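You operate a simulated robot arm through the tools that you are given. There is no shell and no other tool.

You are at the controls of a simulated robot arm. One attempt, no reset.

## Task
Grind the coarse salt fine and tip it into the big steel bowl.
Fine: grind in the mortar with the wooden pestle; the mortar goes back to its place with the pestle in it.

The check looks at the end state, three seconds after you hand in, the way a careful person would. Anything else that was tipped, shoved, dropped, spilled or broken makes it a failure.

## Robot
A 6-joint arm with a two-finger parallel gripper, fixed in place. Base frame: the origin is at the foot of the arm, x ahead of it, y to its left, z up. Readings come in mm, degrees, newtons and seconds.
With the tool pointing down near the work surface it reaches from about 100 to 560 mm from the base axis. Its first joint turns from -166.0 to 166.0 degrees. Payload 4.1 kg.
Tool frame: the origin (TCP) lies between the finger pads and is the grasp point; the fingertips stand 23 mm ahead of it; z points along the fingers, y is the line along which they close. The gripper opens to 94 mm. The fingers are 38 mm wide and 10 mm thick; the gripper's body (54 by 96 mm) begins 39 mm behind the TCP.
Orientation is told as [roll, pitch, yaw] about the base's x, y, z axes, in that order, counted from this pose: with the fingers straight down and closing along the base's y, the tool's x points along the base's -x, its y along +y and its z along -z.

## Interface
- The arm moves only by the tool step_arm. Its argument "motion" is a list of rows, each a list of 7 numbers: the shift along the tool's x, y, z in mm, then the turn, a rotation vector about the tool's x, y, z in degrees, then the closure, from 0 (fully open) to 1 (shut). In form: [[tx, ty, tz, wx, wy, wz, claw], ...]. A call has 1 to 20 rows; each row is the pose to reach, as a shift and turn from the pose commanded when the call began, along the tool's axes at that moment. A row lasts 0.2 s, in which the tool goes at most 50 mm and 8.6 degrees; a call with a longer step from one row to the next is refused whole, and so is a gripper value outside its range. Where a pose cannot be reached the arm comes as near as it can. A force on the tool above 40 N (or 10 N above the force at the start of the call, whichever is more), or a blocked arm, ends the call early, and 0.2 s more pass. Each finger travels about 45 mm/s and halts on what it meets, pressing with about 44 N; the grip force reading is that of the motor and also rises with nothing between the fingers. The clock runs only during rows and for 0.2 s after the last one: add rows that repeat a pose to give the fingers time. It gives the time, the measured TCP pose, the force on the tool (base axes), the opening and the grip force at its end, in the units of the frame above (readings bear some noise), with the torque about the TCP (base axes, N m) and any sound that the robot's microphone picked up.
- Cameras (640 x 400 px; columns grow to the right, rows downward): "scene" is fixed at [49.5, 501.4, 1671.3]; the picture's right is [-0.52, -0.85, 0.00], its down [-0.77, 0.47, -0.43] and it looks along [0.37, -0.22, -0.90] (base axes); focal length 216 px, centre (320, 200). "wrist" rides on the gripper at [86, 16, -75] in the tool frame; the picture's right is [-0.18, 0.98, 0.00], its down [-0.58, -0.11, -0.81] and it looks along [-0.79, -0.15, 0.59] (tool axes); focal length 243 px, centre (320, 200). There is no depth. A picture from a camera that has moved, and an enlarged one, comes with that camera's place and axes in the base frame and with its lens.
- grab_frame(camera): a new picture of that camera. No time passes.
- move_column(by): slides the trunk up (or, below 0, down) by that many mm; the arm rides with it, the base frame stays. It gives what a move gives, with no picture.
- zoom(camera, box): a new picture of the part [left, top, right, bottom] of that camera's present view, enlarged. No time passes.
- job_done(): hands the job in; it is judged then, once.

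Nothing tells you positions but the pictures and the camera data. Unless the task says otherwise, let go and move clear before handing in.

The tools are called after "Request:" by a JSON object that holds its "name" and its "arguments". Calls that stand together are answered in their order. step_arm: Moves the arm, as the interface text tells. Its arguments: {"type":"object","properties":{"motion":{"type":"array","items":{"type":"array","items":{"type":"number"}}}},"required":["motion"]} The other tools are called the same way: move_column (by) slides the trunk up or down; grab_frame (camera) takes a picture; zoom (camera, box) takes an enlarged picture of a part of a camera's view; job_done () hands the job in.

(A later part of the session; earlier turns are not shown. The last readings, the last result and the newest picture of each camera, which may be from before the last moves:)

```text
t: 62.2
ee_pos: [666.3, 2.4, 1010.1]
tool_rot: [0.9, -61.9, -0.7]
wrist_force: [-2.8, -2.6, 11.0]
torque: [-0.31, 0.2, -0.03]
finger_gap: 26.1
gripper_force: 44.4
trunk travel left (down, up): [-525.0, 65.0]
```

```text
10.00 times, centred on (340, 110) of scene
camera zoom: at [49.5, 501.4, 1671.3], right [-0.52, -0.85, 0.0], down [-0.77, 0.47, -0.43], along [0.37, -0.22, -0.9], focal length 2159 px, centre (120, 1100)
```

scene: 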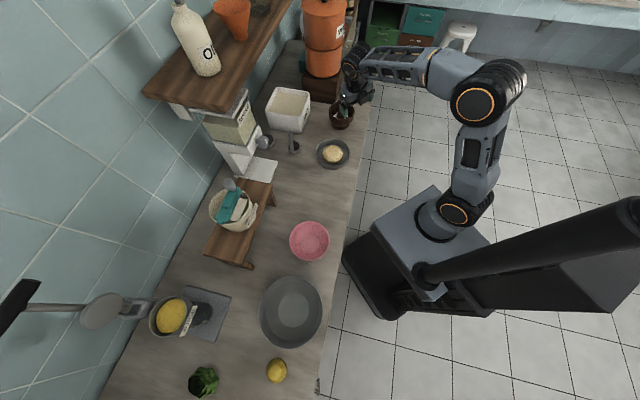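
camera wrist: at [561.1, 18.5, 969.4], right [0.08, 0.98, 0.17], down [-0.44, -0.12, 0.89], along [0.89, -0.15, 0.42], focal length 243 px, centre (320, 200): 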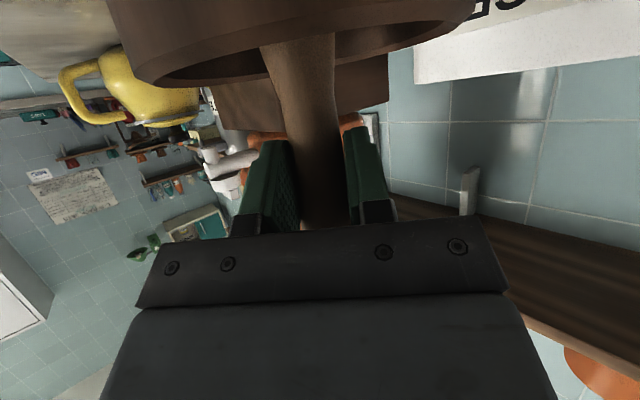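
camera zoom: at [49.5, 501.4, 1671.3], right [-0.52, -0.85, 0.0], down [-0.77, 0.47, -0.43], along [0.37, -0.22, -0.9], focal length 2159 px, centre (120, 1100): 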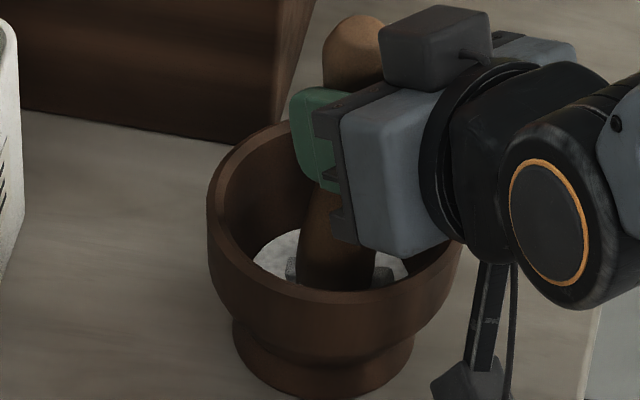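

The lumps are shrinking, so I'll keep going.

Request:
{"name": "step_arm", "arguments": {"motion": [[0.4, 0, 0.2, 0, 0, 0, 1], [-2.4, 3, 5.5, 0, 0, 0, 1], [-1.5, 8.9, 3.8, 0, 0, 0, 1], [0.8, 12.5, -0.6, 0, 0, 0, 1], [3.7, 12.5, -6.1, 0, 0, 0, 1], [6.1, 8.9, -10.5, 0, 0, 0, 1], [7, 3, -12.2, 0, 0, 0, 1], [6.1, -2.9, -10.5, 0, 0, 0, 1], [3.7, -6.5, -6.1, 0, 0, 0, 1], [0.8, -6.5, -0.6, 0, 0, 0, 1], [-1.5, -2.9, 3.8, 0, 0, 0, 1], [-2.4, 3, 5.5, 0, 0, 0, 1], [-1.5, 8.9, 3.8, 0, 0, 0, 1], [0.8, 12.5, -0.6, 0, 0, 0, 1], [3.7, 12.5, -6.1, 0, 0, 0, 1], [6.1, 8.9, -10.5, 0, 0, 0, 1], [7, 3, -12.2, 0, 0, 0, 1], [6.1, -2.9, -10.5, 0, 0, 0, 1], [3.7, -6.5, -6.1, 0, 0, 0, 1], [0.4, 0, 0.2, 0, 0, 0, 1]]}}

Request:
{"name": "step_arm", "arguments": {"motion": [[0.4, 0, 0.2, 0, 0, 0, 1], [-2.4, 3, 5.5, 0, 0, 0, 1], [-1.5, 8.9, 3.8, 0, 0, 0, 1], [0.8, 12.5, -0.6, 0, 0, 0, 1], [3.7, 12.5, -6.1, 0, 0, 0, 1], [6.1, 8.9, -10.5, 0, 0, 0, 1], [7, 3, -12.2, 0, 0, 0, 1], [6.1, -2.9, -10.5, 0, 0, 0, 1], [3.7, -6.5, -6.1, 0, 0, 0, 1], [0.8, -6.5, -0.6, 0, 0, 0, 1], [-1.5, -2.9, 3.8, 0, 0, 0, 1], [-2.4, 3, 5.5, 0, 0, 0, 1], [-1.5, 8.9, 3.8, 0, 0, 0, 1], [0.8, 12.5, -0.6, 0, 0, 0, 1], [3.7, 12.5, -6.1, 0, 0, 0, 1], [6.1, 8.9, -10.5, 0, 0, 0, 1], [7, 3, -12.2, 0, 0, 0, 1], [6.1, -2.9, -10.5, 0, 0, 0, 1], [3.7, -6.5, -6.1, 0, 0, 0, 1], [0.4, 0, 0.2, 0, 0, 0, 1]]}}

Request:
{"name": "zoom", "arguments": {"camera": "scene", "box": [320, 90, 360, 130]}}

```text
t: 66.4
ee_pos: [667.7, 3.1, 1009.0]
tool_rot: [0.9, -62.0, -0.7]
wrist_force: [0.5, -0.7, 3.5]
torque: [-0.11, -0.07, -0.02]
finger_gap: 26.1
gripper_force: 44.0
trunk travel left (down, up): [-525.0, 65.0]
```

```text
t: 70.6
ee_pos: [666.4, 3.3, 1008.0]
tool_rot: [0.9, -61.9, -0.6]
wrist_force: [0.2, -0.2, 0.6]
torque: [-0.05, -0.05, -0.01]
finger_gap: 25.8
gripper_force: 44.0
trunk travel left (down, up): [-525.0, 65.0]
```

```text
10.00 times, centred on (340, 110) of scene
camera zoom: at [49.5, 501.4, 1671.3], right [-0.52, -0.85, 0.0], down [-0.77, 0.47, -0.43], along [0.37, -0.22, -0.9], focal length 2159 px, centre (120, 1100)
```

zoom: 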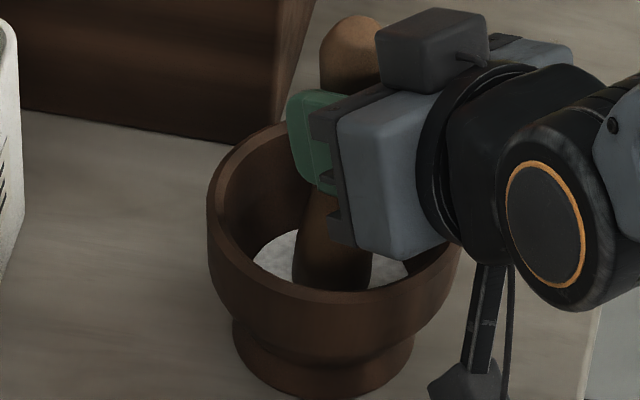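

No lumps are visible now. I'll do one more pressed round for good measure, then lift out and inspect.

Request:
{"name": "step_arm", "arguments": {"motion": [[1.8, 0, 0.9, 0, 0, 0, 1], [-1, 3, 6.2, 0, 0, 0, 1], [-0.1, 8.9, 4.5, 0, 0, 0, 1], [2.2, 12.5, 0.1, 0, 0, 0, 1], [5.1, 12.5, -5.4, 0, 0, 0, 1], [7.5, 8.9, -9.8, 0, 0, 0, 1], [8.4, 3, -11.5, 0, 0, 0, 1], [7.5, -2.9, -9.8, 0, 0, 0, 1], [5.1, -6.5, -5.4, 0, 0, 0, 1], [2.2, -6.5, 0.1, 0, 0, 0, 1], [-0.1, -2.9, 4.5, 0, 0, 0, 1], [-1, 3, 6.2, 0, 0, 0, 1], [-0.1, 8.9, 4.5, 0, 0, 0, 1], [2.2, 12.5, 0.1, 0, 0, 0, 1], [5.1, 12.5, -5.4, 0, 0, 0, 1], [7.5, 8.9, -9.8, 0, 0, 0, 1], [8.4, 3, -11.5, 0, 0, 0, 1], [7.5, -2.9, -9.8, 0, 0, 0, 1], [5.1, -6.5, -5.4, 0, 0, 0, 1], [1.8, 0, 0.9, 0, 0, 0, 1]]}}

Request:
{"name": "step_arm", "arguments": {"motion": [[-0.9, 0, -0.4, 0, 0, 0, 1], [-1.8, 0, -0.9, 0, 0, 0, 1], [-1.8, 0, -0.9, 0, 0, 0, 1]]}}

Request:
{"name": "zoom", "arguments": {"camera": "scene", "box": [320, 90, 360, 130]}}

```text
t: 74.8
ee_pos: [665.4, 1.1, 1007.1]
tool_rot: [0.9, -62.0, -0.7]
wrist_force: [-2.9, -2.7, 9.6]
torque: [-0.23, 0.09, -0.07]
finger_gap: 26.0
gripper_force: 43.4
trunk travel left (down, up): [-525.0, 65.0]
```

```text
t: 75.6
ee_pos: [664.8, 3.8, 1008.6]
tool_rot: [0.8, -61.8, -0.7]
wrist_force: [1.2, 0.1, 0.2]
torque: [0.03, 0.0, -0.02]
finger_gap: 25.6
gripper_force: 44.1
trunk travel left (down, up): [-525.0, 65.0]
```

```text
10.00 times, centred on (340, 110) of scene
camera zoom: at [49.5, 501.4, 1671.3], right [-0.52, -0.85, 0.0], down [-0.77, 0.47, -0.43], along [0.37, -0.22, -0.9], focal length 2159 px, centre (120, 1100)
```

zoom: 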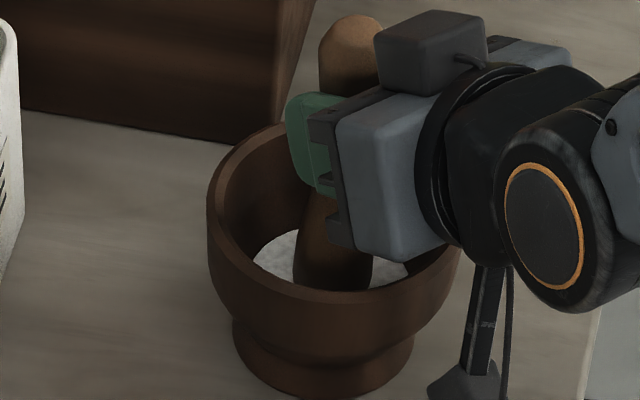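

The mortar hasn't moved. I'll lift the pestle straight up clear of the rim.

Request:
{"name": "step_arm", "arguments": {"motion": [[-9, 0, -5, 0, 0, 0, 1], [-26, 0, -14, 0, 0, 0, 1], [-53, 0, -28, 0, 0, 0, 1], [-80, 0, -42, 0, 0, 0, 1], [-106, 0, -56, 0, 0, 0, 1], [-124, 0, -66, 0, 0, 0, 1], [-124, 0, -66, 0, 0, 0, 1]]}}

Request:
{"name": "zoom", "arguments": {"camera": "scene", "box": [310, 70, 370, 130]}}

Request:
{"name": "grab_frame", "arguments": {"camera": "wrist"}}

```text
t: 77.2
ee_pos: [667.9, 4.3, 1148.5]
tool_rot: [0.9, -62.0, -0.5]
wrist_force: [0.6, -0.4, -1.4]
torque: [-0.01, 0.04, 0.0]
finger_gap: 25.8
gripper_force: 43.9
trunk travel left (down, up): [-525.0, 65.0]
```

```text
6.67 times, centred on (340, 100) of scene
camera zoom: at [49.5, 501.4, 1671.3], right [-0.52, -0.85, 0.0], down [-0.77, 0.47, -0.43], along [0.37, -0.22, -0.9], focal length 1439 px, centre (187, 867)
```

zoom: 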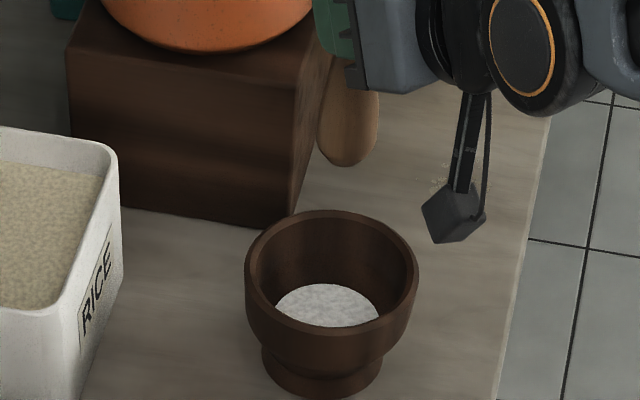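

```text
taken
camera wrist: at [561.5, 20.0, 1107.7], right [0.08, 0.98, 0.17], down [-0.44, -0.12, 0.89], along [0.9, -0.15, 0.42], focal length 243 px, centre (320, 200)
```

wrist: 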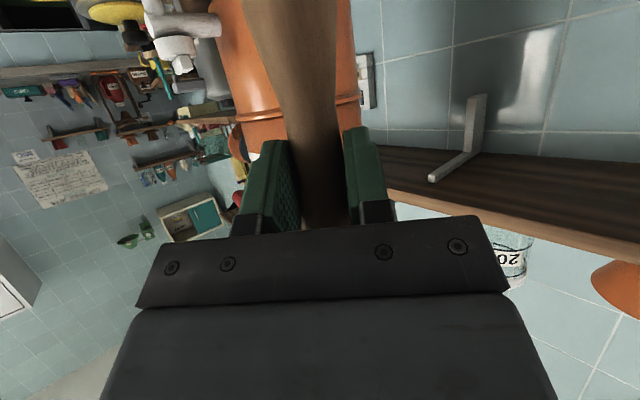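

The salt in the mortar is now fine powder. I'll carry the pestle to the empty stretch of counter between the tart tin and the pink bowl, to lay it down flat there.

Request:
{"name": "step_arm", "arguments": {"motion": [[5.3, 40.2, -9.9, -3.1, 0, -1.64, 1], [11.6, 79, -21.9, -6.18, 0, -3.28, 1], [19.1, 116.3, -35.9, -9.27, 0, -4.92, 1], [27.5, 151.9, -51.8, -12.36, 0, -6.57, 1], [36.9, 185.8, -69.4, -15.45, 0, -8.21, 1], [47.1, 217.9, -88.7, -18.54, 0, -9.85, 1], [58.1, 248, -109.3, -21.6, 0, -11.5, 1], [69.8, 276, -131.4, -24.7, 0, -13.1, 1], [82.2, 302, -154.7, -27.8, 0, -14.8, 1], [95.1, 325.8, -179, -30.9, 0, -16.4, 1], [106.3, 344.8, -200.2, -33.55, 0, -17.8, 1], [106.3, 344.8, -200.2, -33.55, 0, -17.8, 1]]}}

Request:
{"name": "grab_frame", "arguments": {"camera": "scene"}}

```text
t: 79.8
ee_pos: [437.6, 345.1, 1152.4]
tool_rot: [0.8, -62.1, 37.5]
wrist_force: [0.3, -0.2, -0.1]
torque: [-0.01, 0.03, -0.03]
finger_gap: 25.7
gripper_force: 44.3
trunk travel left (down, up): [-525.0, 65.0]
```

```text
taken
```

scene: 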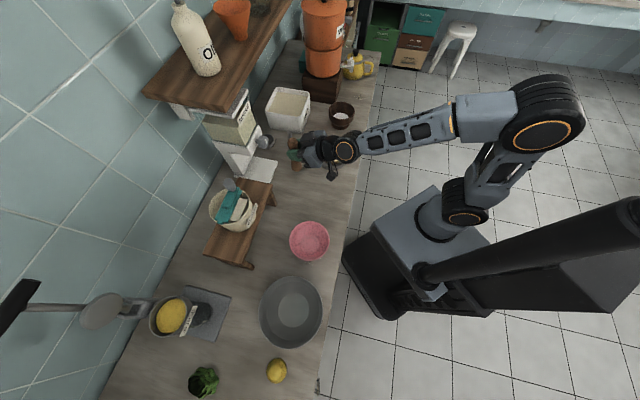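

I'll swing the pestle level with its tip toward the robot, still high above the counter.

Request:
{"name": "step_arm", "arguments": {"motion": [[5, 0, 1, 0, 7.7, 0, 1], [12, 0, 3, 0, 15.4, 0, 1], [24, 0, 6, 0, 23.1, 0, 1], [38, 0, 9, 0, 30.8, 0, 1], [52, 0, 12, 0, 38.5, 0, 1], [66, 0, 15, 0, 46.2, 0, 1], [80, 0, 18, 0, 53.9, 0, 1], [94, 0, 22, 0, 61.6, 0, 1], [108, 0, 26, 0, 69.3, 0, 1], [125, 0, 30, 0, 77, 0, 1], [143, 0, 34, 0, 85, 0, 1], [143, 0, 34, 0, 85, 0, 1]]}}

Request:
{"name": "grab_frame", "arguments": {"camera": "wrist"}}

Request:
{"name": "zoom", "arguments": {"camera": "scene", "box": [260, 120, 380, 220]}}

```text
t: 82.4
ee_pos: [450.5, 246.8, 985.0]
tool_rot: [-16.7, 19.8, 35.1]
wrist_force: [0.3, -0.3, -1.1]
torque: [0.04, 0.01, 0.0]
finger_gap: 25.6
gripper_force: 44.0
out of reach, approached as far as the arm can: row 1, 2, 3, 4, 5, 6, 7, 8, 9, 10, 11, 12
trunk travel left (down, up): [-525.0, 65.0]
```

```text
taken
camera wrist: at [380.7, 244.2, 1076.4], right [-0.48, 0.81, -0.33], down [0.6, 0.58, 0.56], along [0.64, 0.07, -0.76], focal length 243 px, centre (320, 200)
```

wrist: 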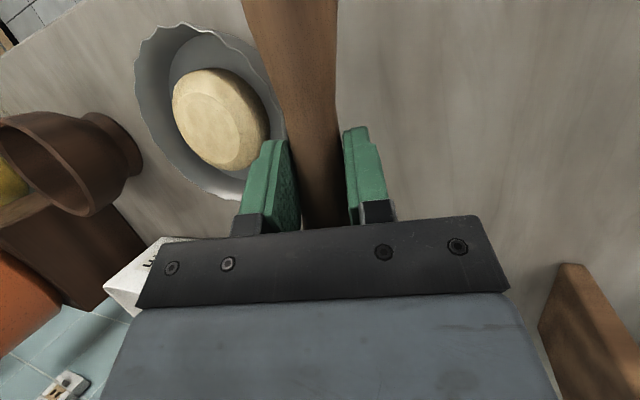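

```text
4.00 times, centred on (320, 170) of scene
camera zoom: at [49.5, 501.4, 1671.3], right [-0.52, -0.85, 0.0], down [-0.77, 0.47, -0.43], along [0.37, -0.22, -0.9], focal length 864 px, centre (320, 320)
```

zoom: 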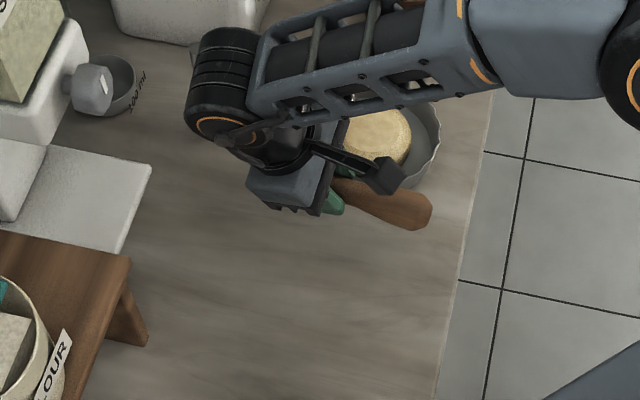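

The wrist took the wrong way through its straight position and came out tilted sideways. I'll go up a little and try to straighten it here.

Request:
{"name": "step_arm", "arguments": {"motion": [[7, -5, -18, 0, 0, 0, 1], [14, -11, -36, -4, -0.5, -1.5, 1], [20, -16, -54, -8, -1, -3, 1], [20, -16, -54, -12, -1.4, -4.5, 1], [20, -16, -54, -16.8, -1.9, -6, 1], [20, -16, -54, -16.8, -1.9, -6, 1]]}}

Request:
{"name": "zoom", "arguments": {"camera": "scene", "box": [260, 80, 480, 240]}}

```text
t: 83.8
ee_pos: [428.9, 236.1, 1020.3]
tool_rot: [-16.4, 17.5, 35.9]
wrist_force: [0.3, -1.0, -0.6]
torque: [0.04, -0.04, 0.01]
finger_gap: 25.9
gripper_force: 43.9
out of reach, approached as far as the arm can: row 2, 3, 4, 5, 6
trunk travel left (down, up): [-525.0, 65.0]
```

```text
2.50 times, centred on (370, 160) of scene
camera zoom: at [49.5, 501.4, 1671.3], right [-0.52, -0.85, 0.0], down [-0.77, 0.47, -0.43], along [0.37, -0.22, -0.9], focal length 540 px, centre (195, 300)
```

zoom: 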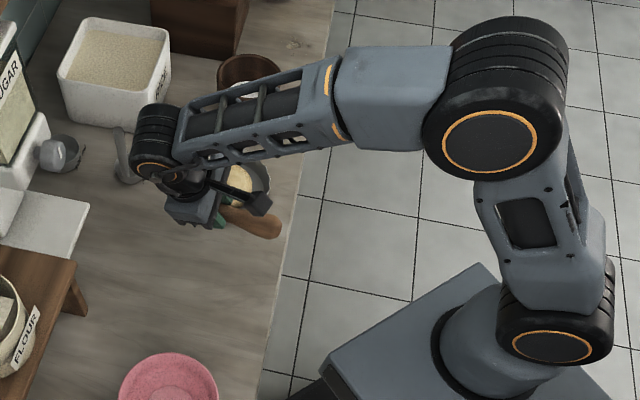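

The forearm roll is at its stop again. I'll raise the trunk for clearance, return to the straight-wrist pose and roll it back. After that I'll work with the trunk lower, so the wrist always bends to one side.

Request:
{"name": "move_column", "arguments": {"by": 64}}

Request:
{"name": "step_arm", "arguments": {"motion": [[-1.4, 1, -0.5, -1.7, -7, 1.8, 1], [-2.9, 2, -1, -3.4, -14, 3.5, 1], [-4.3, 3, -1.5, -5.1, -21.1, 5.3, 1], [-5.7, 4, -2, -6.9, -28.1, 7.1, 1], [-7.2, 5, -2.5, -8.6, -35.1, 8.9, 1], [-8.6, 6, -3, -10.3, -42.1, 10.6, 1], [-10, 7, -3.5, -12, -49.2, 12.4, 1], [-11.5, 8.2, -4, -13.7, -56.2, 14.2, 1], [-11.5, 8.2, -4, -13.7, -56.2, 14.2, 1]]}}

Request:
{"name": "zoom", "arguments": {"camera": "scene", "box": [260, 80, 480, 240]}}

```text
t: 84.8
ee_pos: [427.8, 236.6, 1084.0]
tool_rot: [-16.4, 17.5, 35.9]
wrist_force: [0.3, 0.0, -0.9]
torque: [-0.01, -0.01, 0.01]
finger_gap: 25.8
gripper_force: 43.8
trunk travel left (down, up): [-589.0, 1.0]
```

```text
t: 86.8
ee_pos: [433.5, 248.4, 1081.6]
tool_rot: [-1.7, -37.6, 30.9]
wrist_force: [-0.8, 0.5, -0.7]
torque: [0.02, 0.0, 0.02]
finger_gap: 25.7
gripper_force: 43.9
trunk travel left (down, up): [-589.0, 1.0]
```

```text
2.50 times, centred on (370, 160) of scene
camera zoom: at [49.5, 501.4, 1671.3], right [-0.52, -0.85, 0.0], down [-0.77, 0.47, -0.43], along [0.37, -0.22, -0.9], focal length 540 px, centre (195, 300)
```

zoom: 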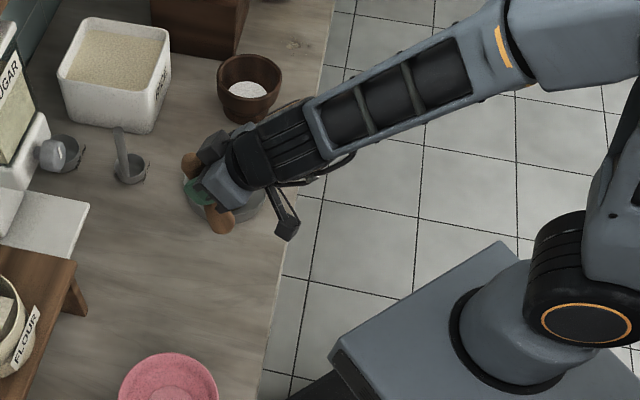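

Request:
{"name": "step_arm", "arguments": {"motion": [[0, 0, 0, 0, 0, -8.2, 1], [0, 0, 0, 0, 0, -16.4, 1], [0, 0, 0, 0, 0, -24.6, 1], [0, 0, 0, 0, 0, -32.8, 1], [0, 0, 0, 0, 0, -41, 1], [0, 0, 0, 0, 0, -49.2, 1], [0, 0, 0, 0, 0, -57.4, 1], [0, 0, 0, 0, 0, -65.6, 1], [0, 0, 0, 0, 0, -73.8, 1], [0, 0, 0, 0, 0, -82, 1], [0, 0, 0, 0, 0, -90, 1]]}}

Request:
{"name": "zoom", "arguments": {"camera": "scene", "box": [260, 80, 480, 240]}}

```text
t: 89.2
ee_pos: [432.1, 249.9, 1082.1]
tool_rot: [-40.0, 0.2, 120.1]
wrist_force: [0.3, 0.4, -1.2]
torque: [0.02, 0.03, 0.0]
finger_gap: 25.7
gripper_force: 43.9
trunk travel left (down, up): [-589.0, 1.0]
```

```text
2.50 times, centred on (370, 160) of scene
camera zoom: at [49.5, 501.4, 1671.3], right [-0.52, -0.85, 0.0], down [-0.77, 0.47, -0.43], along [0.37, -0.22, -0.9], focal length 540 px, centre (195, 300)
```

zoom: 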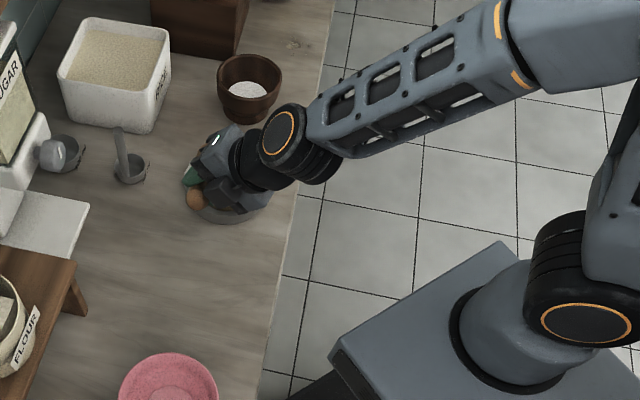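

Request:
{"name": "step_arm", "arguments": {"motion": [[0, 0, 0, 0, 0, -8.2, 1], [0, 0, 0, 0, 0, -16.4, 1], [0, 0, 0, 0, 0, -24.6, 1], [0, 0, 0, 0, 0, -32.8, 1], [0, 0, 0, 0, 0, -41, 1], [0, 0, 0, 0, 0, -49.2, 1], [0, 0, 0, 0, 0, -57.4, 1], [0, 0, 0, 0, 0, -65.6, 1], [0, 0, 0, 0, 0, -73.8, 1], [0, 0, 0, 0, 0, -82, 1], [0, 0, 0, 0, 0, -90, 1]]}}

Request:
{"name": "zoom", "arguments": {"camera": "scene", "box": [260, 80, 480, 240]}}

```text
t: 91.6
ee_pos: [442.6, 233.9, 1084.1]
tool_rot: [-0.9, 39.9, -149.7]
wrist_force: [0.0, 0.7, -1.5]
torque: [-0.03, 0.06, 0.02]
finger_gap: 25.7
gripper_force: 44.5
out of reach, approached as far as the arm can: row 5, 6, 7, 8, 9, 10, 11
trunk travel left (down, up): [-589.0, 1.0]
```

```text
2.50 times, centred on (370, 160) of scene
camera zoom: at [49.5, 501.4, 1671.3], right [-0.52, -0.85, 0.0], down [-0.77, 0.47, -0.43], along [0.37, -0.22, -0.9], focal length 540 px, centre (195, 300)
```

zoom: 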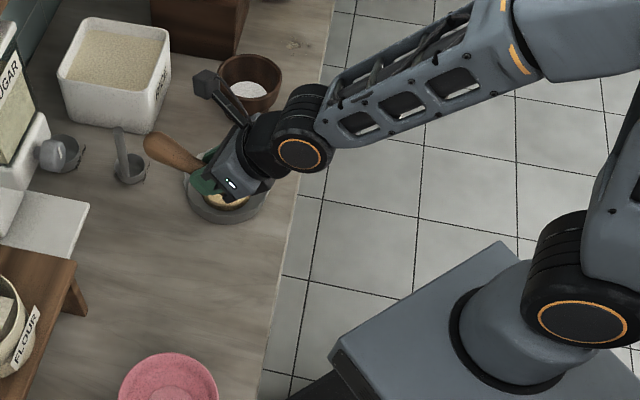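

Request:
{"name": "step_arm", "arguments": {"motion": [[9, 0, -8, 0, -6.7, 0, 1], [18, 0, -16, 0, -13.4, 0, 1], [27, 0, -24, 0, -20, 0, 1], [36, 0, -32, 0, -26.7, 0, 1], [45, 0, -40, 0, -33.4, 0, 1], [55, 0, -45, 0, -40, 0, 1], [55, 0, -45, 0, -40, 0, 1]]}}

Request:
{"name": "step_arm", "arguments": {"motion": [[0, 0, 0, 0, 0, 8.2, 1], [0, 0, 0, 0, 0, 16.4, 1], [0, 0, 0, 0, 0, 24.6, 1], [0, 0, 0, 0, 0, 32.8, 1], [0, 0, 0, 0, 0, 41, 1], [0, 0, 0, 0, 0, 49.2, 1], [0, 0, 0, 0, 0, 57.4, 1], [0, 0, 0, 0, 0, 65.6, 1], [0, 0, 0, 0, 0, 73.8, 1], [0, 0, 0, 0, 0, 82, 1], [0, 0, 0, 0, 0, 90, 1]]}}

Request:
{"name": "step_arm", "arguments": {"motion": [[0, 0, 0, 0, 0, 8.2, 1], [0, 0, 0, 0, 0, 16.4, 1], [0, 0, 0, 0, 0, 24.6, 1], [0, 0, 0, 0, 0, 32.8, 1], [0, 0, 0, 0, 0, 41, 1], [0, 0, 0, 0, 0, 49.2, 1], [0, 0, 0, 0, 0, 57.4, 1], [0, 0, 0, 0, 0, 65.6, 1], [0, 0, 0, 0, 0, 73.8, 1], [0, 0, 0, 0, 0, 82, 1], [0, 0, 0, 0, 0, 90, 1]]}}

Request:
{"name": "zoom", "arguments": {"camera": "scene", "box": [260, 80, 480, 240]}}

```text
t: 93.2
ee_pos: [434.2, 267.8, 1154.8]
tool_rot: [1.2, 0.1, -151.2]
wrist_force: [-0.2, -0.2, -1.4]
torque: [-0.02, 0.01, 0.0]
finger_gap: 25.9
gripper_force: 44.1
out of reach, approached as far as the arm can: row 2, 3, 4, 5, 6, 7
trunk travel left (down, up): [-589.0, 1.0]
```

```text
t: 95.6
ee_pos: [433.9, 267.2, 1153.4]
tool_rot: [-0.1, 0.1, 119.8]
wrist_force: [-0.2, -0.1, 0.4]
torque: [0.03, 0.01, -0.03]
finger_gap: 25.7
gripper_force: 44.1
trunk travel left (down, up): [-589.0, 1.0]
```

```text
t: 98.0
ee_pos: [434.4, 267.5, 1152.5]
tool_rot: [-0.1, -0.2, 29.8]
wrist_force: [0.1, -0.1, -1.3]
torque: [0.02, -0.03, -0.01]
finger_gap: 25.7
gripper_force: 43.9
trunk travel left (down, up): [-589.0, 1.0]
```

```text
2.50 times, centred on (370, 160) of scene
camera zoom: at [49.5, 501.4, 1671.3], right [-0.52, -0.85, 0.0], down [-0.77, 0.47, -0.43], along [0.37, -0.22, -0.9], focal length 540 px, centre (195, 300)
```

zoom: 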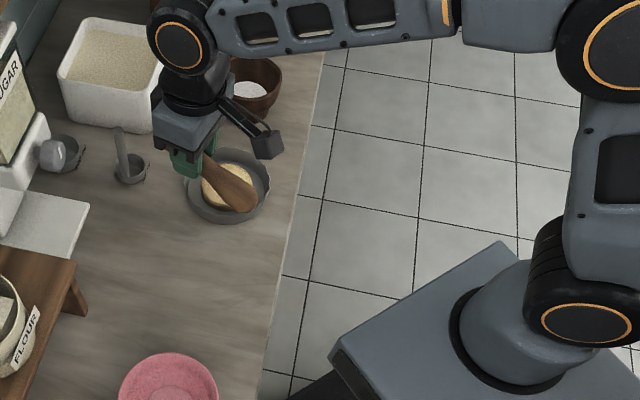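

The arm is back on its proper branch, pointing straight down and still holding the pestle. I'll turn to the free counter area and level the pestle from this side.

Request:
{"name": "step_arm", "arguments": {"motion": [[-2, 29, 20, 0, 0, -4.1, 1], [-5, 57.7, 40, 0, 0, -8.2, 1], [-5, 57.7, 70, 0, 0, -8.2, 1], [-5, 57.7, 70, 0, 0, -8.2, 1]]}}

Request:
{"name": "step_arm", "arguments": {"motion": [[0, 0, 10, 0, 7.5, 0, 1], [0, 0, 20, 0, 15, 0, 1], [0, 0, 30, 0, 23, 0, 1], [0, 0, 30, 0, 23, 0, 1]]}}

Request:
{"name": "grab_frame", "arguments": {"camera": "wrist"}}

Request:
{"name": "zoom", "arguments": {"camera": "scene", "box": [240, 120, 380, 240]}}

```text
t: 99.0
ee_pos: [409.2, 320.9, 1081.6]
tool_rot: [-0.1, -0.1, 38.2]
wrist_force: [0.1, 0.3, -1.6]
torque: [0.01, -0.01, -0.01]
finger_gap: 25.9
gripper_force: 44.5
trunk travel left (down, up): [-589.0, 1.0]
```

```text
t: 100.0
ee_pos: [410.3, 318.4, 1051.8]
tool_rot: [0.0, 22.9, 38.0]
wrist_force: [-0.7, 0.4, -0.3]
torque: [0.01, -0.02, 0.01]
finger_gap: 25.9
gripper_force: 44.1
trunk travel left (down, up): [-589.0, 1.0]
```

```text
taken
camera wrist: at [360.8, 301.2, 1153.8], right [-0.47, 0.88, -0.07], down [0.73, 0.44, 0.52], along [0.48, 0.19, -0.85], focal length 243 px, centre (320, 200)
```

wrist: 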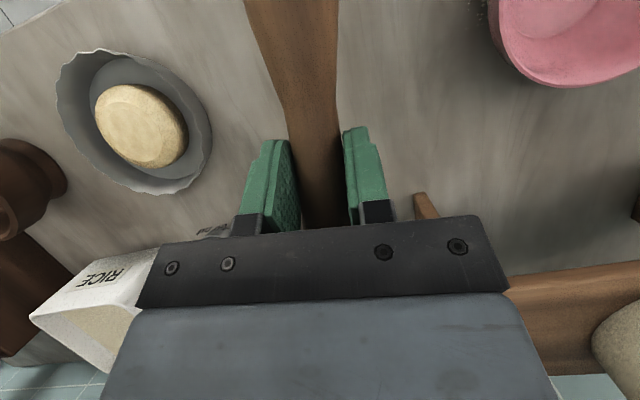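

```text
3.33 times, centred on (310, 180) of scene
camera zoom: at [49.5, 501.4, 1671.3], right [-0.52, -0.85, 0.0], down [-0.77, 0.47, -0.43], along [0.37, -0.22, -0.9], focal length 720 px, centre (353, 267)
```

zoom: 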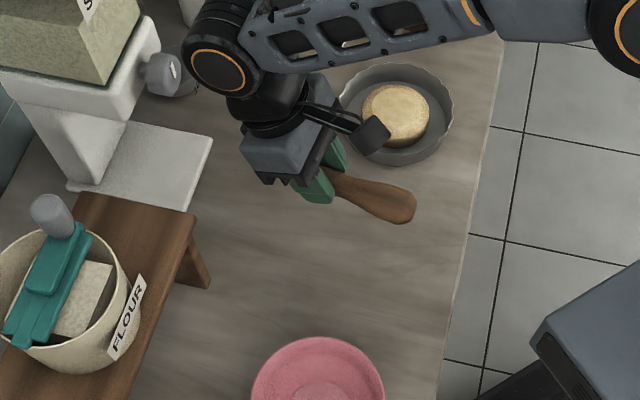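

The pestle is level over an empty patch. I'll lower it with the trunk first, then slowly until it touches.

Request:
{"name": "move_column", "arguments": {"by": -115}}

Request:
{"name": "zoom", "arguments": {"camera": "scene", "box": [260, 140, 360, 220]}}

Request:
{"name": "grab_frame", "arguments": {"camera": "wrist"}}

```text
t: 101.5
ee_pos: [410.0, 320.1, 937.0]
tool_rot: [0.0, 22.9, 38.1]
wrist_force: [-0.5, 0.4, -0.5]
torque: [0.04, -0.02, -0.01]
finger_gap: 25.6
gripper_force: 44.3
trunk travel left (down, up): [-474.0, 116.0]
```

```text
5.00 times, centred on (310, 180) of scene
camera zoom: at [49.5, 501.4, 1671.3], right [-0.52, -0.85, 0.0], down [-0.77, 0.47, -0.43], along [0.37, -0.22, -0.9], focal length 1079 px, centre (370, 300)
```

zoom: 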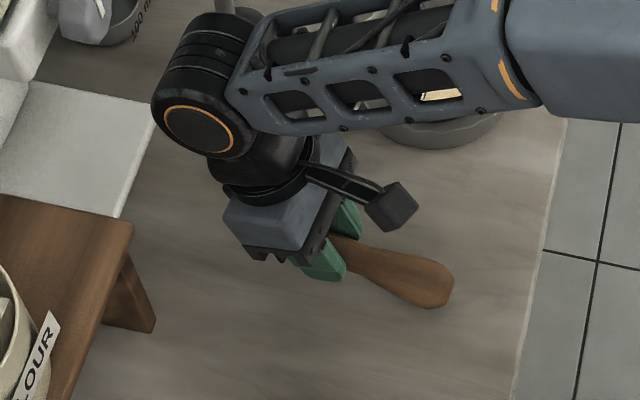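

```text
taken
camera wrist: at [360.6, 301.1, 1038.9], right [-0.47, 0.88, -0.07], down [0.73, 0.44, 0.52], along [0.49, 0.19, -0.85], focal length 243 px, centre (320, 200)
```

wrist: 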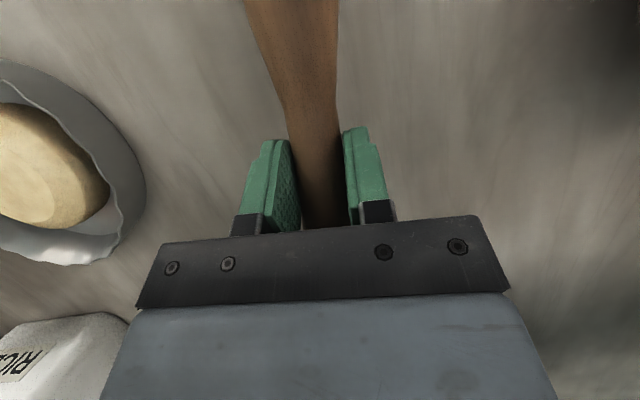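

Request:
{"name": "step_arm", "arguments": {"motion": [[-1.6, 0, 3.7, 0, 0, 0, 1], [-3.1, 0, 7.4, 0, 0, 0, 1], [-4.7, 0, 11, 0, 0, 0, 1], [-5.9, 0, 13.8, 0, 0, 0, 1], [-5.9, 0, 13.8, 0, 0, 0, 1]]}}

Request:
{"name": "step_arm", "arguments": {"motion": [[-0.8, 0, 1.8, 0, 0, 0, 1], [-0.8, 0, 1.8, 0, 0, 0, 1]]}}

Request:
{"name": "step_arm", "arguments": {"motion": [[-0.8, 0, 1.8, 0, 0, 0, 1], [-0.8, 0, 1.8, 0, 0, 0, 1]]}}

Request:
{"name": "step_arm", "arguments": {"motion": [[-0.8, 0, 1.8, 0, 0, 0, 1], [-0.8, 0, 1.8, 0, 0, 0, 1]]}}

```text
t: 102.7
ee_pos: [410.2, 319.9, 920.9]
tool_rot: [-0.1, 22.9, 38.1]
wrist_force: [0.5, 0.3, -0.6]
torque: [0.03, -0.01, 0.0]
finger_gap: 25.9
gripper_force: 44.3
trunk travel left (down, up): [-474.0, 116.0]
```

```text
t: 103.3
ee_pos: [411.3, 319.4, 920.2]
tool_rot: [-0.2, 22.9, 38.0]
wrist_force: [-0.2, 0.7, -0.9]
torque: [-0.02, -0.02, 0.0]
finger_gap: 25.7
gripper_force: 44.1
trunk travel left (down, up): [-474.0, 116.0]
```

```text
t: 103.9
ee_pos: [409.2, 319.6, 918.1]
tool_rot: [0.0, 23.0, 38.1]
wrist_force: [-0.5, 0.2, -0.2]
torque: [0.01, -0.01, 0.02]
finger_gap: 26.0
gripper_force: 43.9
trunk travel left (down, up): [-474.0, 116.0]
```

```text
t: 104.5
ee_pos: [411.3, 320.2, 918.1]
tool_rot: [-0.1, 22.9, 38.0]
wrist_force: [-0.9, 0.0, 8.1]
torque: [-0.51, 0.65, 0.03]
finger_gap: 26.0
gripper_force: 44.6
trunk travel left (down, up): [-474.0, 116.0]
```

The tip has touched first, since the torque puts contact about 100 mm inward. I'll tilt 3° more so the knob comes down too, then settle.

Request:
{"name": "step_arm", "arguments": {"motion": [[0, 0, 0, 0, 1.5, 0, 1], [0, 0, 0, 0, 3, 0, 1], [-0.4, 0, 0.9, 0, 3, 0, 1], [-0.8, 0, 1.8, 0, 3, 0, 1], [-0.8, 0, 1.8, 0, 3, 0, 1]]}}

Request:
{"name": "step_arm", "arguments": {"motion": [[-0.4, 0, 0.9, 0, 0, 0, 1], [-0.4, 0, 0.9, 0, 0, 0, 1]]}}

Request:
{"name": "step_arm", "arguments": {"motion": [[-0.4, 0, 0.9, 0, 0, 0, 1], [-0.4, 0, 0.9, 0, 0, 0, 1]]}}

```text
t: 105.7
ee_pos: [411.0, 318.8, 914.2]
tool_rot: [0.0, 25.9, 38.1]
wrist_force: [-0.2, 0.5, -0.4]
torque: [0.02, -0.04, 0.01]
finger_gap: 26.1
gripper_force: 43.7
trunk travel left (down, up): [-474.0, 116.0]
```

```text
t: 106.3
ee_pos: [410.4, 319.8, 912.4]
tool_rot: [0.0, 25.9, 38.2]
wrist_force: [0.8, 0.7, -1.3]
torque: [0.03, -0.02, -0.01]
finger_gap: 25.9
gripper_force: 44.0
trunk travel left (down, up): [-474.0, 116.0]
```

```text
t: 106.9
ee_pos: [410.4, 319.8, 913.3]
tool_rot: [-0.1, 26.0, 38.1]
wrist_force: [0.0, 1.6, -1.0]
torque: [-0.01, -0.03, 0.03]
finger_gap: 25.5
gripper_force: 43.9
trunk travel left (down, up): [-474.0, 116.0]
```

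Request:
{"name": "step_arm", "arguments": {"motion": [[-0.4, 0, 0.9, 0, 0, 0, 1], [-0.4, 0, 0.9, 0, 0, 0, 1]]}}

Request:
{"name": "step_arm", "arguments": {"motion": [[-0.4, 0, 0.9, 0, 0, 0, 1], [-0.4, 0, 0.9, 0, 0, 0, 1]]}}

Request:
{"name": "step_arm", "arguments": {"motion": [[-0.4, 0, 0.9, 0, 0, 0, 1], [-0.4, 0, 0.9, 0, 0, 0, 1]]}}

```text
t: 107.5
ee_pos: [410.6, 319.2, 912.0]
tool_rot: [-0.1, 26.0, 38.1]
wrist_force: [0.9, 1.4, 4.6]
torque: [-0.23, 0.26, 0.01]
finger_gap: 25.8
gripper_force: 43.9
trunk travel left (down, up): [-474.0, 116.0]
```

```text
t: 108.1
ee_pos: [409.3, 320.2, 911.2]
tool_rot: [-0.2, 26.0, 38.1]
wrist_force: [1.3, 2.4, 11.9]
torque: [-0.62, 0.82, -0.05]
finger_gap: 26.0
gripper_force: 43.9
trunk travel left (down, up): [-474.0, 116.0]
```

```text
t: 108.7
ee_pos: [410.8, 319.3, 909.8]
tool_rot: [-0.1, 25.9, 38.2]
wrist_force: [1.8, 0.2, 11.0]
torque: [-0.65, 0.7, 0.09]
finger_gap: 25.5
gripper_force: 44.3
trunk travel left (down, up): [-474.0, 116.0]
```

Request:
{"name": "step_arm", "arguments": {"motion": [[0, 0, 0, 0, 1.2, 0, 1], [0, 0, 0, 0, 2.5, 0, 1], [-0.4, 0, 0.9, 0, 2.5, 0, 1], [-0.8, 0, 1.8, 0, 2.5, 0, 1], [-0.8, 0, 1.8, 0, 2.5, 0, 1]]}}

Request:
{"name": "zoom", "arguments": {"camera": "scene", "box": [270, 150, 350, 210]}}

```text
t: 109.9
ee_pos: [410.5, 319.6, 909.4]
tool_rot: [-0.1, 28.1, 38.1]
wrist_force: [5.8, 5.6, 23.7]
torque: [0.45, -0.22, -0.11]
finger_gap: 25.9
gripper_force: 43.4
trunk travel left (down, up): [-474.0, 116.0]
```

```text
6.67 times, centred on (310, 180) of scene
camera zoom: at [49.5, 501.4, 1671.3], right [-0.52, -0.85, 0.0], down [-0.77, 0.47, -0.43], along [0.37, -0.22, -0.9], focal length 1439 px, centre (387, 333)
```

zoom: 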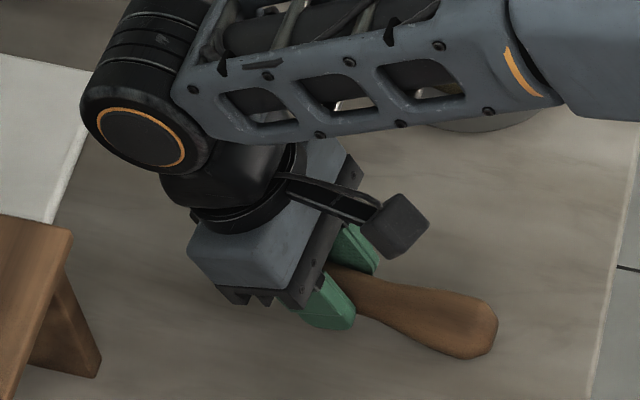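

Both ends are bearing now. I'll ease up slightly and open the fingers.

Request:
{"name": "step_arm", "arguments": {"motion": [[0.6, 0, -1.3, 0, 0, 0, 1], [0.6, 0, -1.3, 0, 0, 0, 1]]}}

```text
t: 110.5
ee_pos: [410.1, 318.6, 908.7]
tool_rot: [0.0, 28.3, 38.1]
wrist_force: [8.0, 4.8, 21.3]
torque: [0.49, -0.13, -0.13]
finger_gap: 25.9
gripper_force: 43.4
trunk travel left (down, up): [-474.0, 116.0]
```

Request:
{"name": "step_arm", "arguments": {"motion": [[0.6, 0, -1.3, 0, 0, 0, 1], [0.6, 0, -1.3, 0, 0, 0, 1]]}}

```text
t: 111.1
ee_pos: [409.6, 320.5, 909.2]
tool_rot: [-0.1, 28.5, 38.2]
wrist_force: [0.9, 0.6, 2.8]
torque: [0.09, -0.03, -0.02]
finger_gap: 25.9
gripper_force: 44.3
trunk travel left (down, up): [-474.0, 116.0]
```

Request:
{"name": "step_arm", "arguments": {"motion": [[0, 0, 0, 0, 0, 0, 0.72], [0, 0, 0, 0, 0, 0, 0.7], [0, 0, 0, 0, 0, 0, 0.67], [0, 0, 0, 0, 0, 0, 0.63], [0, 0, 0, 0, 0, 0, 0.58], [0, 0, 0, 0, 0, 0, 0.52], [0, 0, 0, 0, 0, 0, 0.45], [0, 0, 0, 0, 0, 0, 0.45]]}}

Request:
{"name": "grab_frame", "arguments": {"camera": "wrist"}}

Request:
{"name": "zoom", "arguments": {"camera": "scene", "box": [270, 150, 350, 210]}}

```text
t: 112.9
ee_pos: [409.7, 319.5, 910.9]
tool_rot: [-0.1, 28.4, 38.2]
wrist_force: [0.0, -0.8, -0.2]
torque: [-0.02, 0.01, 0.02]
finger_gap: 51.8
gripper_force: 0.0
trunk travel left (down, up): [-474.0, 116.0]
```

```text
taken
camera wrist: at [368.4, 307.5, 1016.5], right [-0.48, 0.87, -0.09], down [0.77, 0.47, 0.43], along [0.42, 0.14, -0.9], focal length 243 px, centre (320, 200)
```

wrist: 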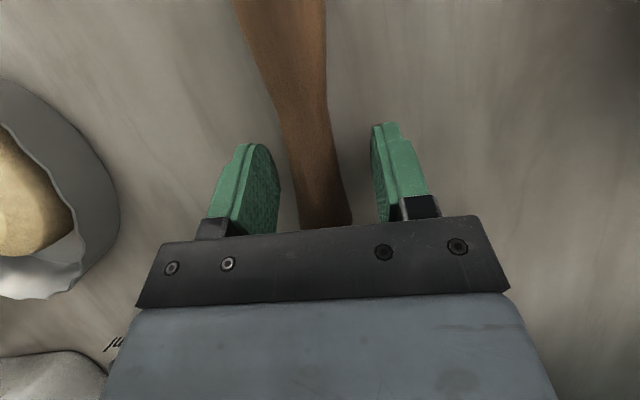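

```text
6.67 times, centred on (310, 180) of scene
camera zoom: at [49.5, 501.4, 1671.3], right [-0.52, -0.85, 0.0], down [-0.77, 0.47, -0.43], along [0.37, -0.22, -0.9], focal length 1439 px, centre (387, 333)
```

zoom: 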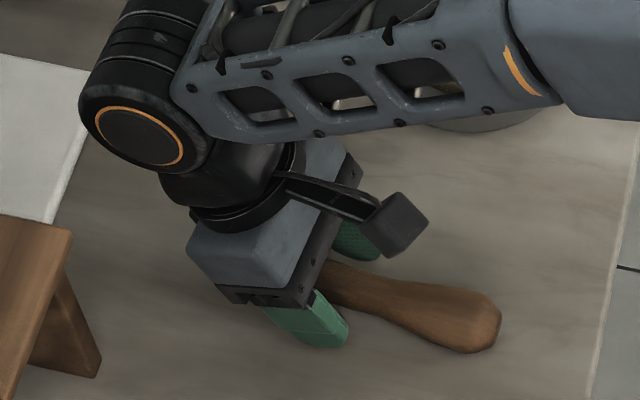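

The pestle is resting on the counter. I'll open fully, lift off, and check that it stays still.

Request:
{"name": "step_arm", "arguments": {"motion": [[0, 0, 0, 0, 0, 0, 0.3], [0, 0, 0, 0, 0, 0, 0.1], [4, 0, -8, 0, 0, 0, 0], [10, 0, -25, 0, 0, 0, 0], [20, 0, -55, 0, 0, 0, 0], [35, 0, -95, 0, 0, 0, 0], [50, 0, -130, 0, 0, 0, 0], [50, 0, -130, 0, 0, 0, 0]]}}

Request:
{"name": "grab_frame", "arguments": {"camera": "wrist"}}

Request:
{"name": "grab_frame", "arguments": {"camera": "scene"}}

```text
t: 114.7
ee_pos: [423.2, 331.4, 1049.7]
tool_rot: [-0.2, 28.5, 38.1]
wrist_force: [0.1, 0.3, -0.1]
torque: [0.01, 0.06, -0.02]
finger_gap: 94.1
gripper_force: 0.1
trunk travel left (down, up): [-474.0, 116.0]
```

```text
taken
camera wrist: at [381.3, 319.3, 1156.0], right [-0.48, 0.87, -0.09], down [0.77, 0.47, 0.43], along [0.42, 0.14, -0.9], focal length 243 px, centre (320, 200)
```

wrist: 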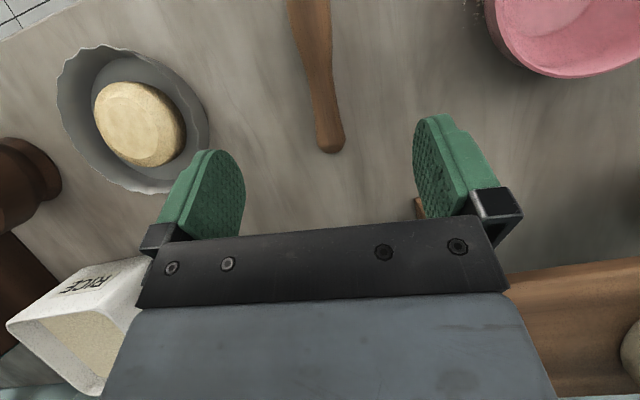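

```text
taken
```

scene: 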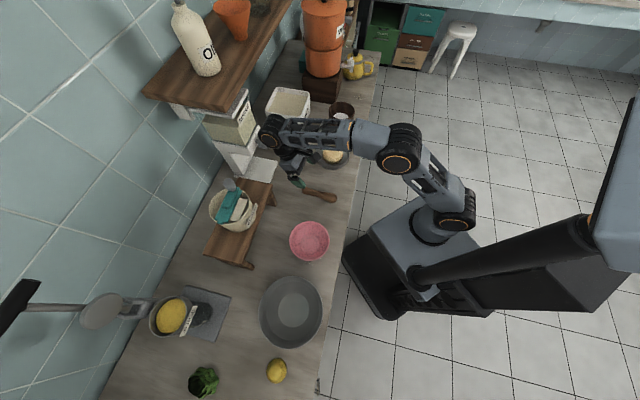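

The pestle lies still. Next is the mortar. I'll bring the tool upright again and move above its left (+y) wall to pinch the rim, with one finger inside and one outside.

Request:
{"name": "step_arm", "arguments": {"motion": [[3, 0, -6, 0, -7.2, 0, 0], [6, 0, -12, 0, -14.4, 0, 0], [9.5, 0, -17.6, 0, -21.5, 0, 0], [9.5, 0, -17.6, 0, -28.5, 0, 0], [9.5, 0, -17.6, 0, -28.5, 0, 0]]}}

Request:
{"name": "step_arm", "arguments": {"motion": [[4, -41, 0, 0, 0, 4.75, 0], [8, -82, 0, 0, 0, 9.5, 0], [12, -122, 0, 0, 0, 14.2, 0], [16, -163, 0, 0, 0, 19, 0], [20, -204, 0, 0, 0, 23.7, 0], [25, -245, 0, 0, 0, 28.5, 0], [29, -285, 0, 0, 0, 33.2, 0], [33, -326, 0, 0, 0, 38, 0], [33, -326, 0, 0, 0, 38, 0]]}}

Request:
{"name": "grab_frame", "arguments": {"camera": "wrist"}}

Request:
{"name": "grab_frame", "arguments": {"camera": "scene"}}

```text
t: 115.9
ee_pos: [424.2, 332.3, 1069.4]
tool_rot: [-0.1, -0.2, 38.2]
wrist_force: [0.1, 0.3, 0.5]
torque: [-0.03, -0.01, 0.03]
finger_gap: 94.0
gripper_force: 0.0
trunk travel left (down, up): [-474.0, 116.0]
```

```text
t: 117.9
ee_pos: [596.5, 53.3, 1070.3]
tool_rot: [-0.1, 0.0, 0.1]
wrist_force: [-0.5, -0.4, -0.4]
torque: [0.01, -0.01, 0.03]
finger_gap: 94.1
gripper_force: 0.1
trunk travel left (down, up): [-474.0, 116.0]
```

```text
taken
camera wrist: at [511.0, 69.2, 1143.8], right [0.18, 0.98, 0.0], down [0.58, -0.11, 0.81], along [0.79, -0.15, -0.59], focal length 243 px, centre (320, 200)
```

wrist: 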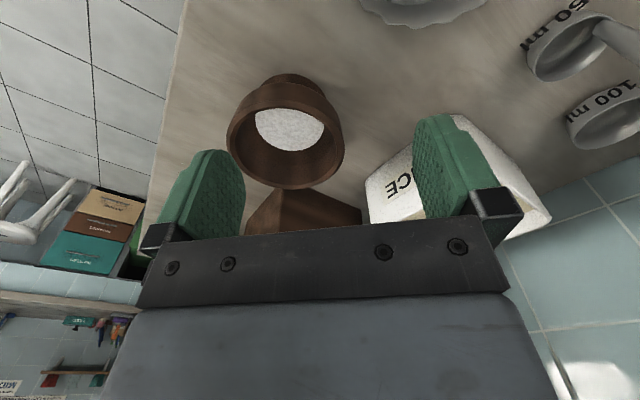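

```text
taken
```

scene: 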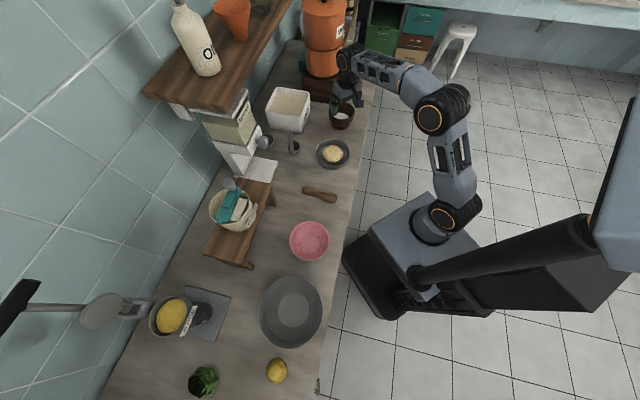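

Request:
{"name": "zoom", "arguments": {"camera": "wrist", "box": [210, 60, 360, 200]}}

```text
2.86 times, centred on (285, 130) of wrist
camera zoom: at [511.0, 69.2, 1143.8], right [0.18, 0.98, 0.0], down [0.58, -0.11, 0.81], along [0.79, -0.15, -0.59], focal length 693 px, centre (420, 400)
```

zoom: 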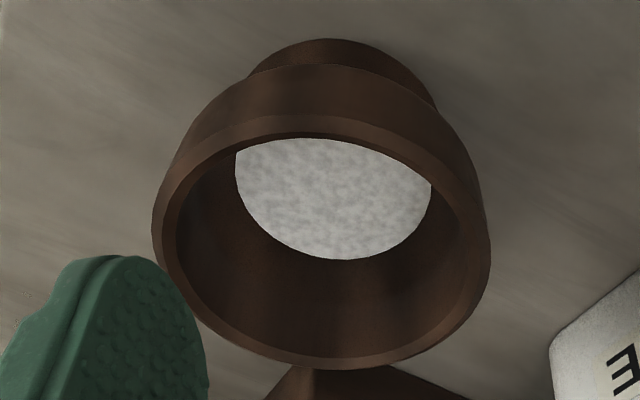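

From this view the mortar centre is (662, 6), radius 58. I'll go above the left wall at y≈60 with a 12° outward tilt and the fingers half open.

Request:
{"name": "step_arm", "arguments": {"motion": [[-22, 3, 10, 0, -4, 0, 0.2], [-44, 5, 25, 0, -8, 0, 0.45], [-65, 7, 45, 0, -12, 0, 0.45], [-65, 7, 60, 0, -12, 0, 0.45], [-65, 7, 60, 0, -12, 0, 0.45]]}}

Request:
{"name": "grab_frame", "arguments": {"camera": "wrist"}}

Request:
{"name": "zoom", "arguments": {"camera": "scene", "box": [310, 80, 370, 140]}}

```text
t: 119.1
ee_pos: [664.3, 60.9, 1009.7]
tool_rot: [-0.2, -12.3, 0.2]
wrist_force: [0.1, -0.1, -0.1]
torque: [0.0, 0.01, -0.03]
finger_gap: 51.9
gripper_force: 0.0
trunk travel left (down, up): [-474.0, 116.0]
```

```text
taken
camera wrist: at [564.7, 77.4, 1063.2], right [0.18, 0.98, 0.04], down [0.4, -0.11, 0.91], along [0.9, -0.15, -0.41], focal length 243 px, centre (320, 200)
```

wrist: 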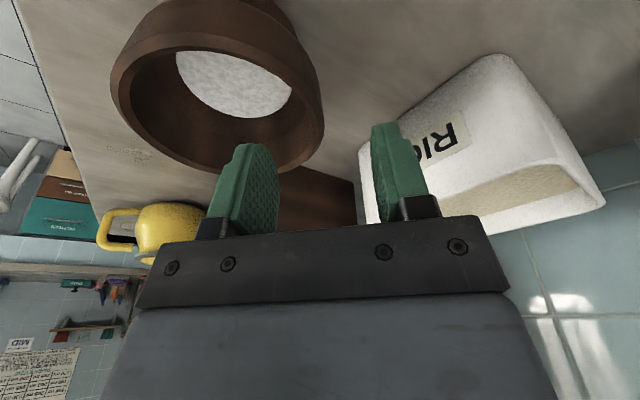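

```text
6.67 times, centred on (340, 110) of scene
camera zoom: at [49.5, 501.4, 1671.3], right [-0.52, -0.85, 0.0], down [-0.77, 0.47, -0.43], along [0.37, -0.22, -0.9], focal length 1439 px, centre (187, 800)
```

zoom: 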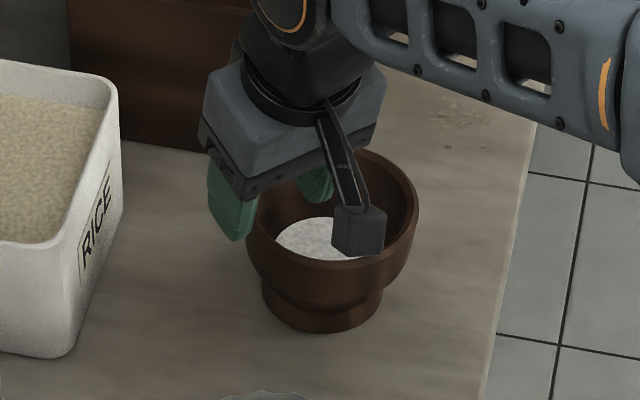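

Request:
{"name": "step_arm", "arguments": {"motion": [[2.1, 0, 9.8, 0, 0, 0, 0.45], [4.3, 0, 19.5, 0, 0, 0, 0.45], [6.4, 0, 29.3, 0, 0, 0, 0.45], [8.1, 0, 37, 0, 0, 0, 0.45], [9.6, 0, 44, 0, 0, 0, 0.45], [9.6, 0, 44, 0, 0, 0, 0.45]]}}

Request:
{"name": "grab_frame", "arguments": {"camera": "wrist"}}

Request:
{"name": "zoom", "arguments": {"camera": "scene", "box": [310, 80, 370, 140]}}

```text
t: 120.5
ee_pos: [665.0, 61.0, 964.2]
tool_rot: [-0.1, -12.1, 0.2]
wrist_force: [0.7, -0.5, 0.2]
torque: [0.01, -0.01, 0.02]
finger_gap: 51.8
gripper_force: 0.0
trunk travel left (down, up): [-474.0, 116.0]
```

```text
taken
camera wrist: at [564.8, 77.2, 1018.2], right [0.18, 0.98, 0.04], down [0.4, -0.11, 0.91], along [0.9, -0.15, -0.41], focal length 243 px, centre (320, 200)
```

wrist: 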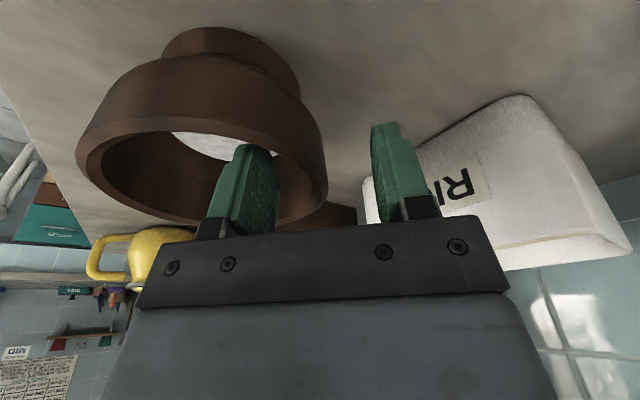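

```text
6.67 times, centred on (340, 110) of scene
camera zoom: at [49.5, 501.4, 1671.3], right [-0.52, -0.85, 0.0], down [-0.77, 0.47, -0.43], along [0.37, -0.22, -0.9], focal length 1439 px, centre (187, 800)
```

zoom: 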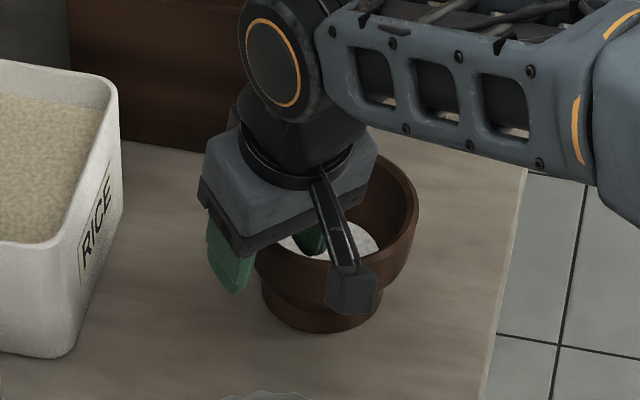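

The fingers straddle the wall well. I'll go 5 mm deeper and close.

Request:
{"name": "step_arm", "arguments": {"motion": [[1.1, 0, 4.9, 0, 0, 0, 0.45], [1.1, 0, 4.9, 0, 0, 0, 0.6], [1.1, 0, 4.9, 0, 0, 0, 0.75], [1.1, 0, 4.9, 0, 0, 0, 0.9], [1.1, 0, 4.9, 0, 0, 0, 1], [1.1, 0, 4.9, 0, 0, 0, 1], [1.1, 0, 4.9, 0, 0, 0, 1]]}}

Request:
{"name": "grab_frame", "arguments": {"camera": "wrist"}}

Request:
{"name": "zoom", "arguments": {"camera": "scene", "box": [310, 80, 370, 140]}}

```text
t: 122.1
ee_pos: [665.1, 60.4, 961.3]
tool_rot: [-0.1, -12.4, 0.2]
wrist_force: [5.6, -2.5, 10.0]
torque: [-1.13, -0.02, 0.5]
finger_gap: 19.3
gripper_force: 44.3
trunk travel left (down, up): [-474.0, 116.0]
```

```text
taken
camera wrist: at [565.1, 76.6, 1014.3], right [0.18, 0.98, 0.04], down [0.4, -0.11, 0.91], along [0.9, -0.15, -0.41], focal length 243 px, centre (320, 200)
```

wrist: 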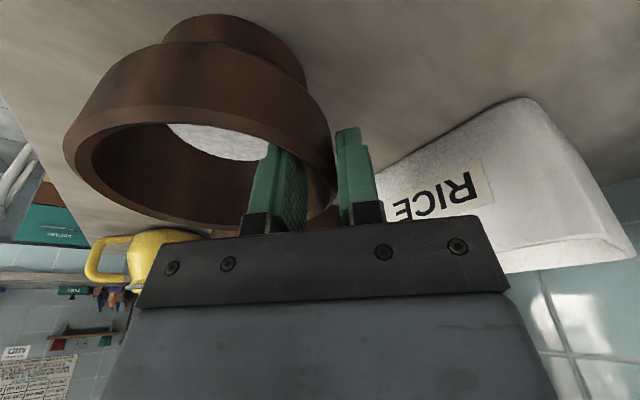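

```text
6.67 times, centred on (340, 110) of scene
camera zoom: at [49.5, 501.4, 1671.3], right [-0.52, -0.85, 0.0], down [-0.77, 0.47, -0.43], along [0.37, -0.22, -0.9], focal length 1439 px, centre (187, 800)
```

zoom: 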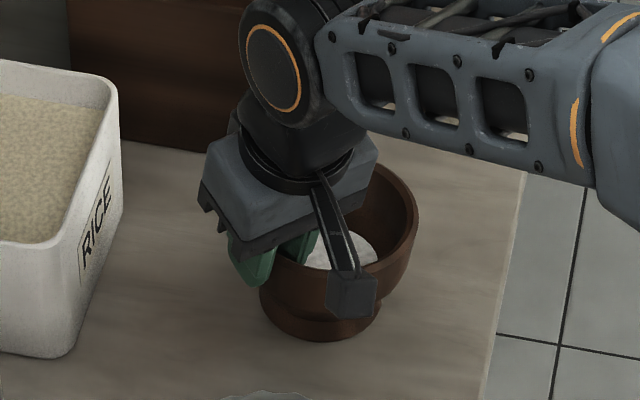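

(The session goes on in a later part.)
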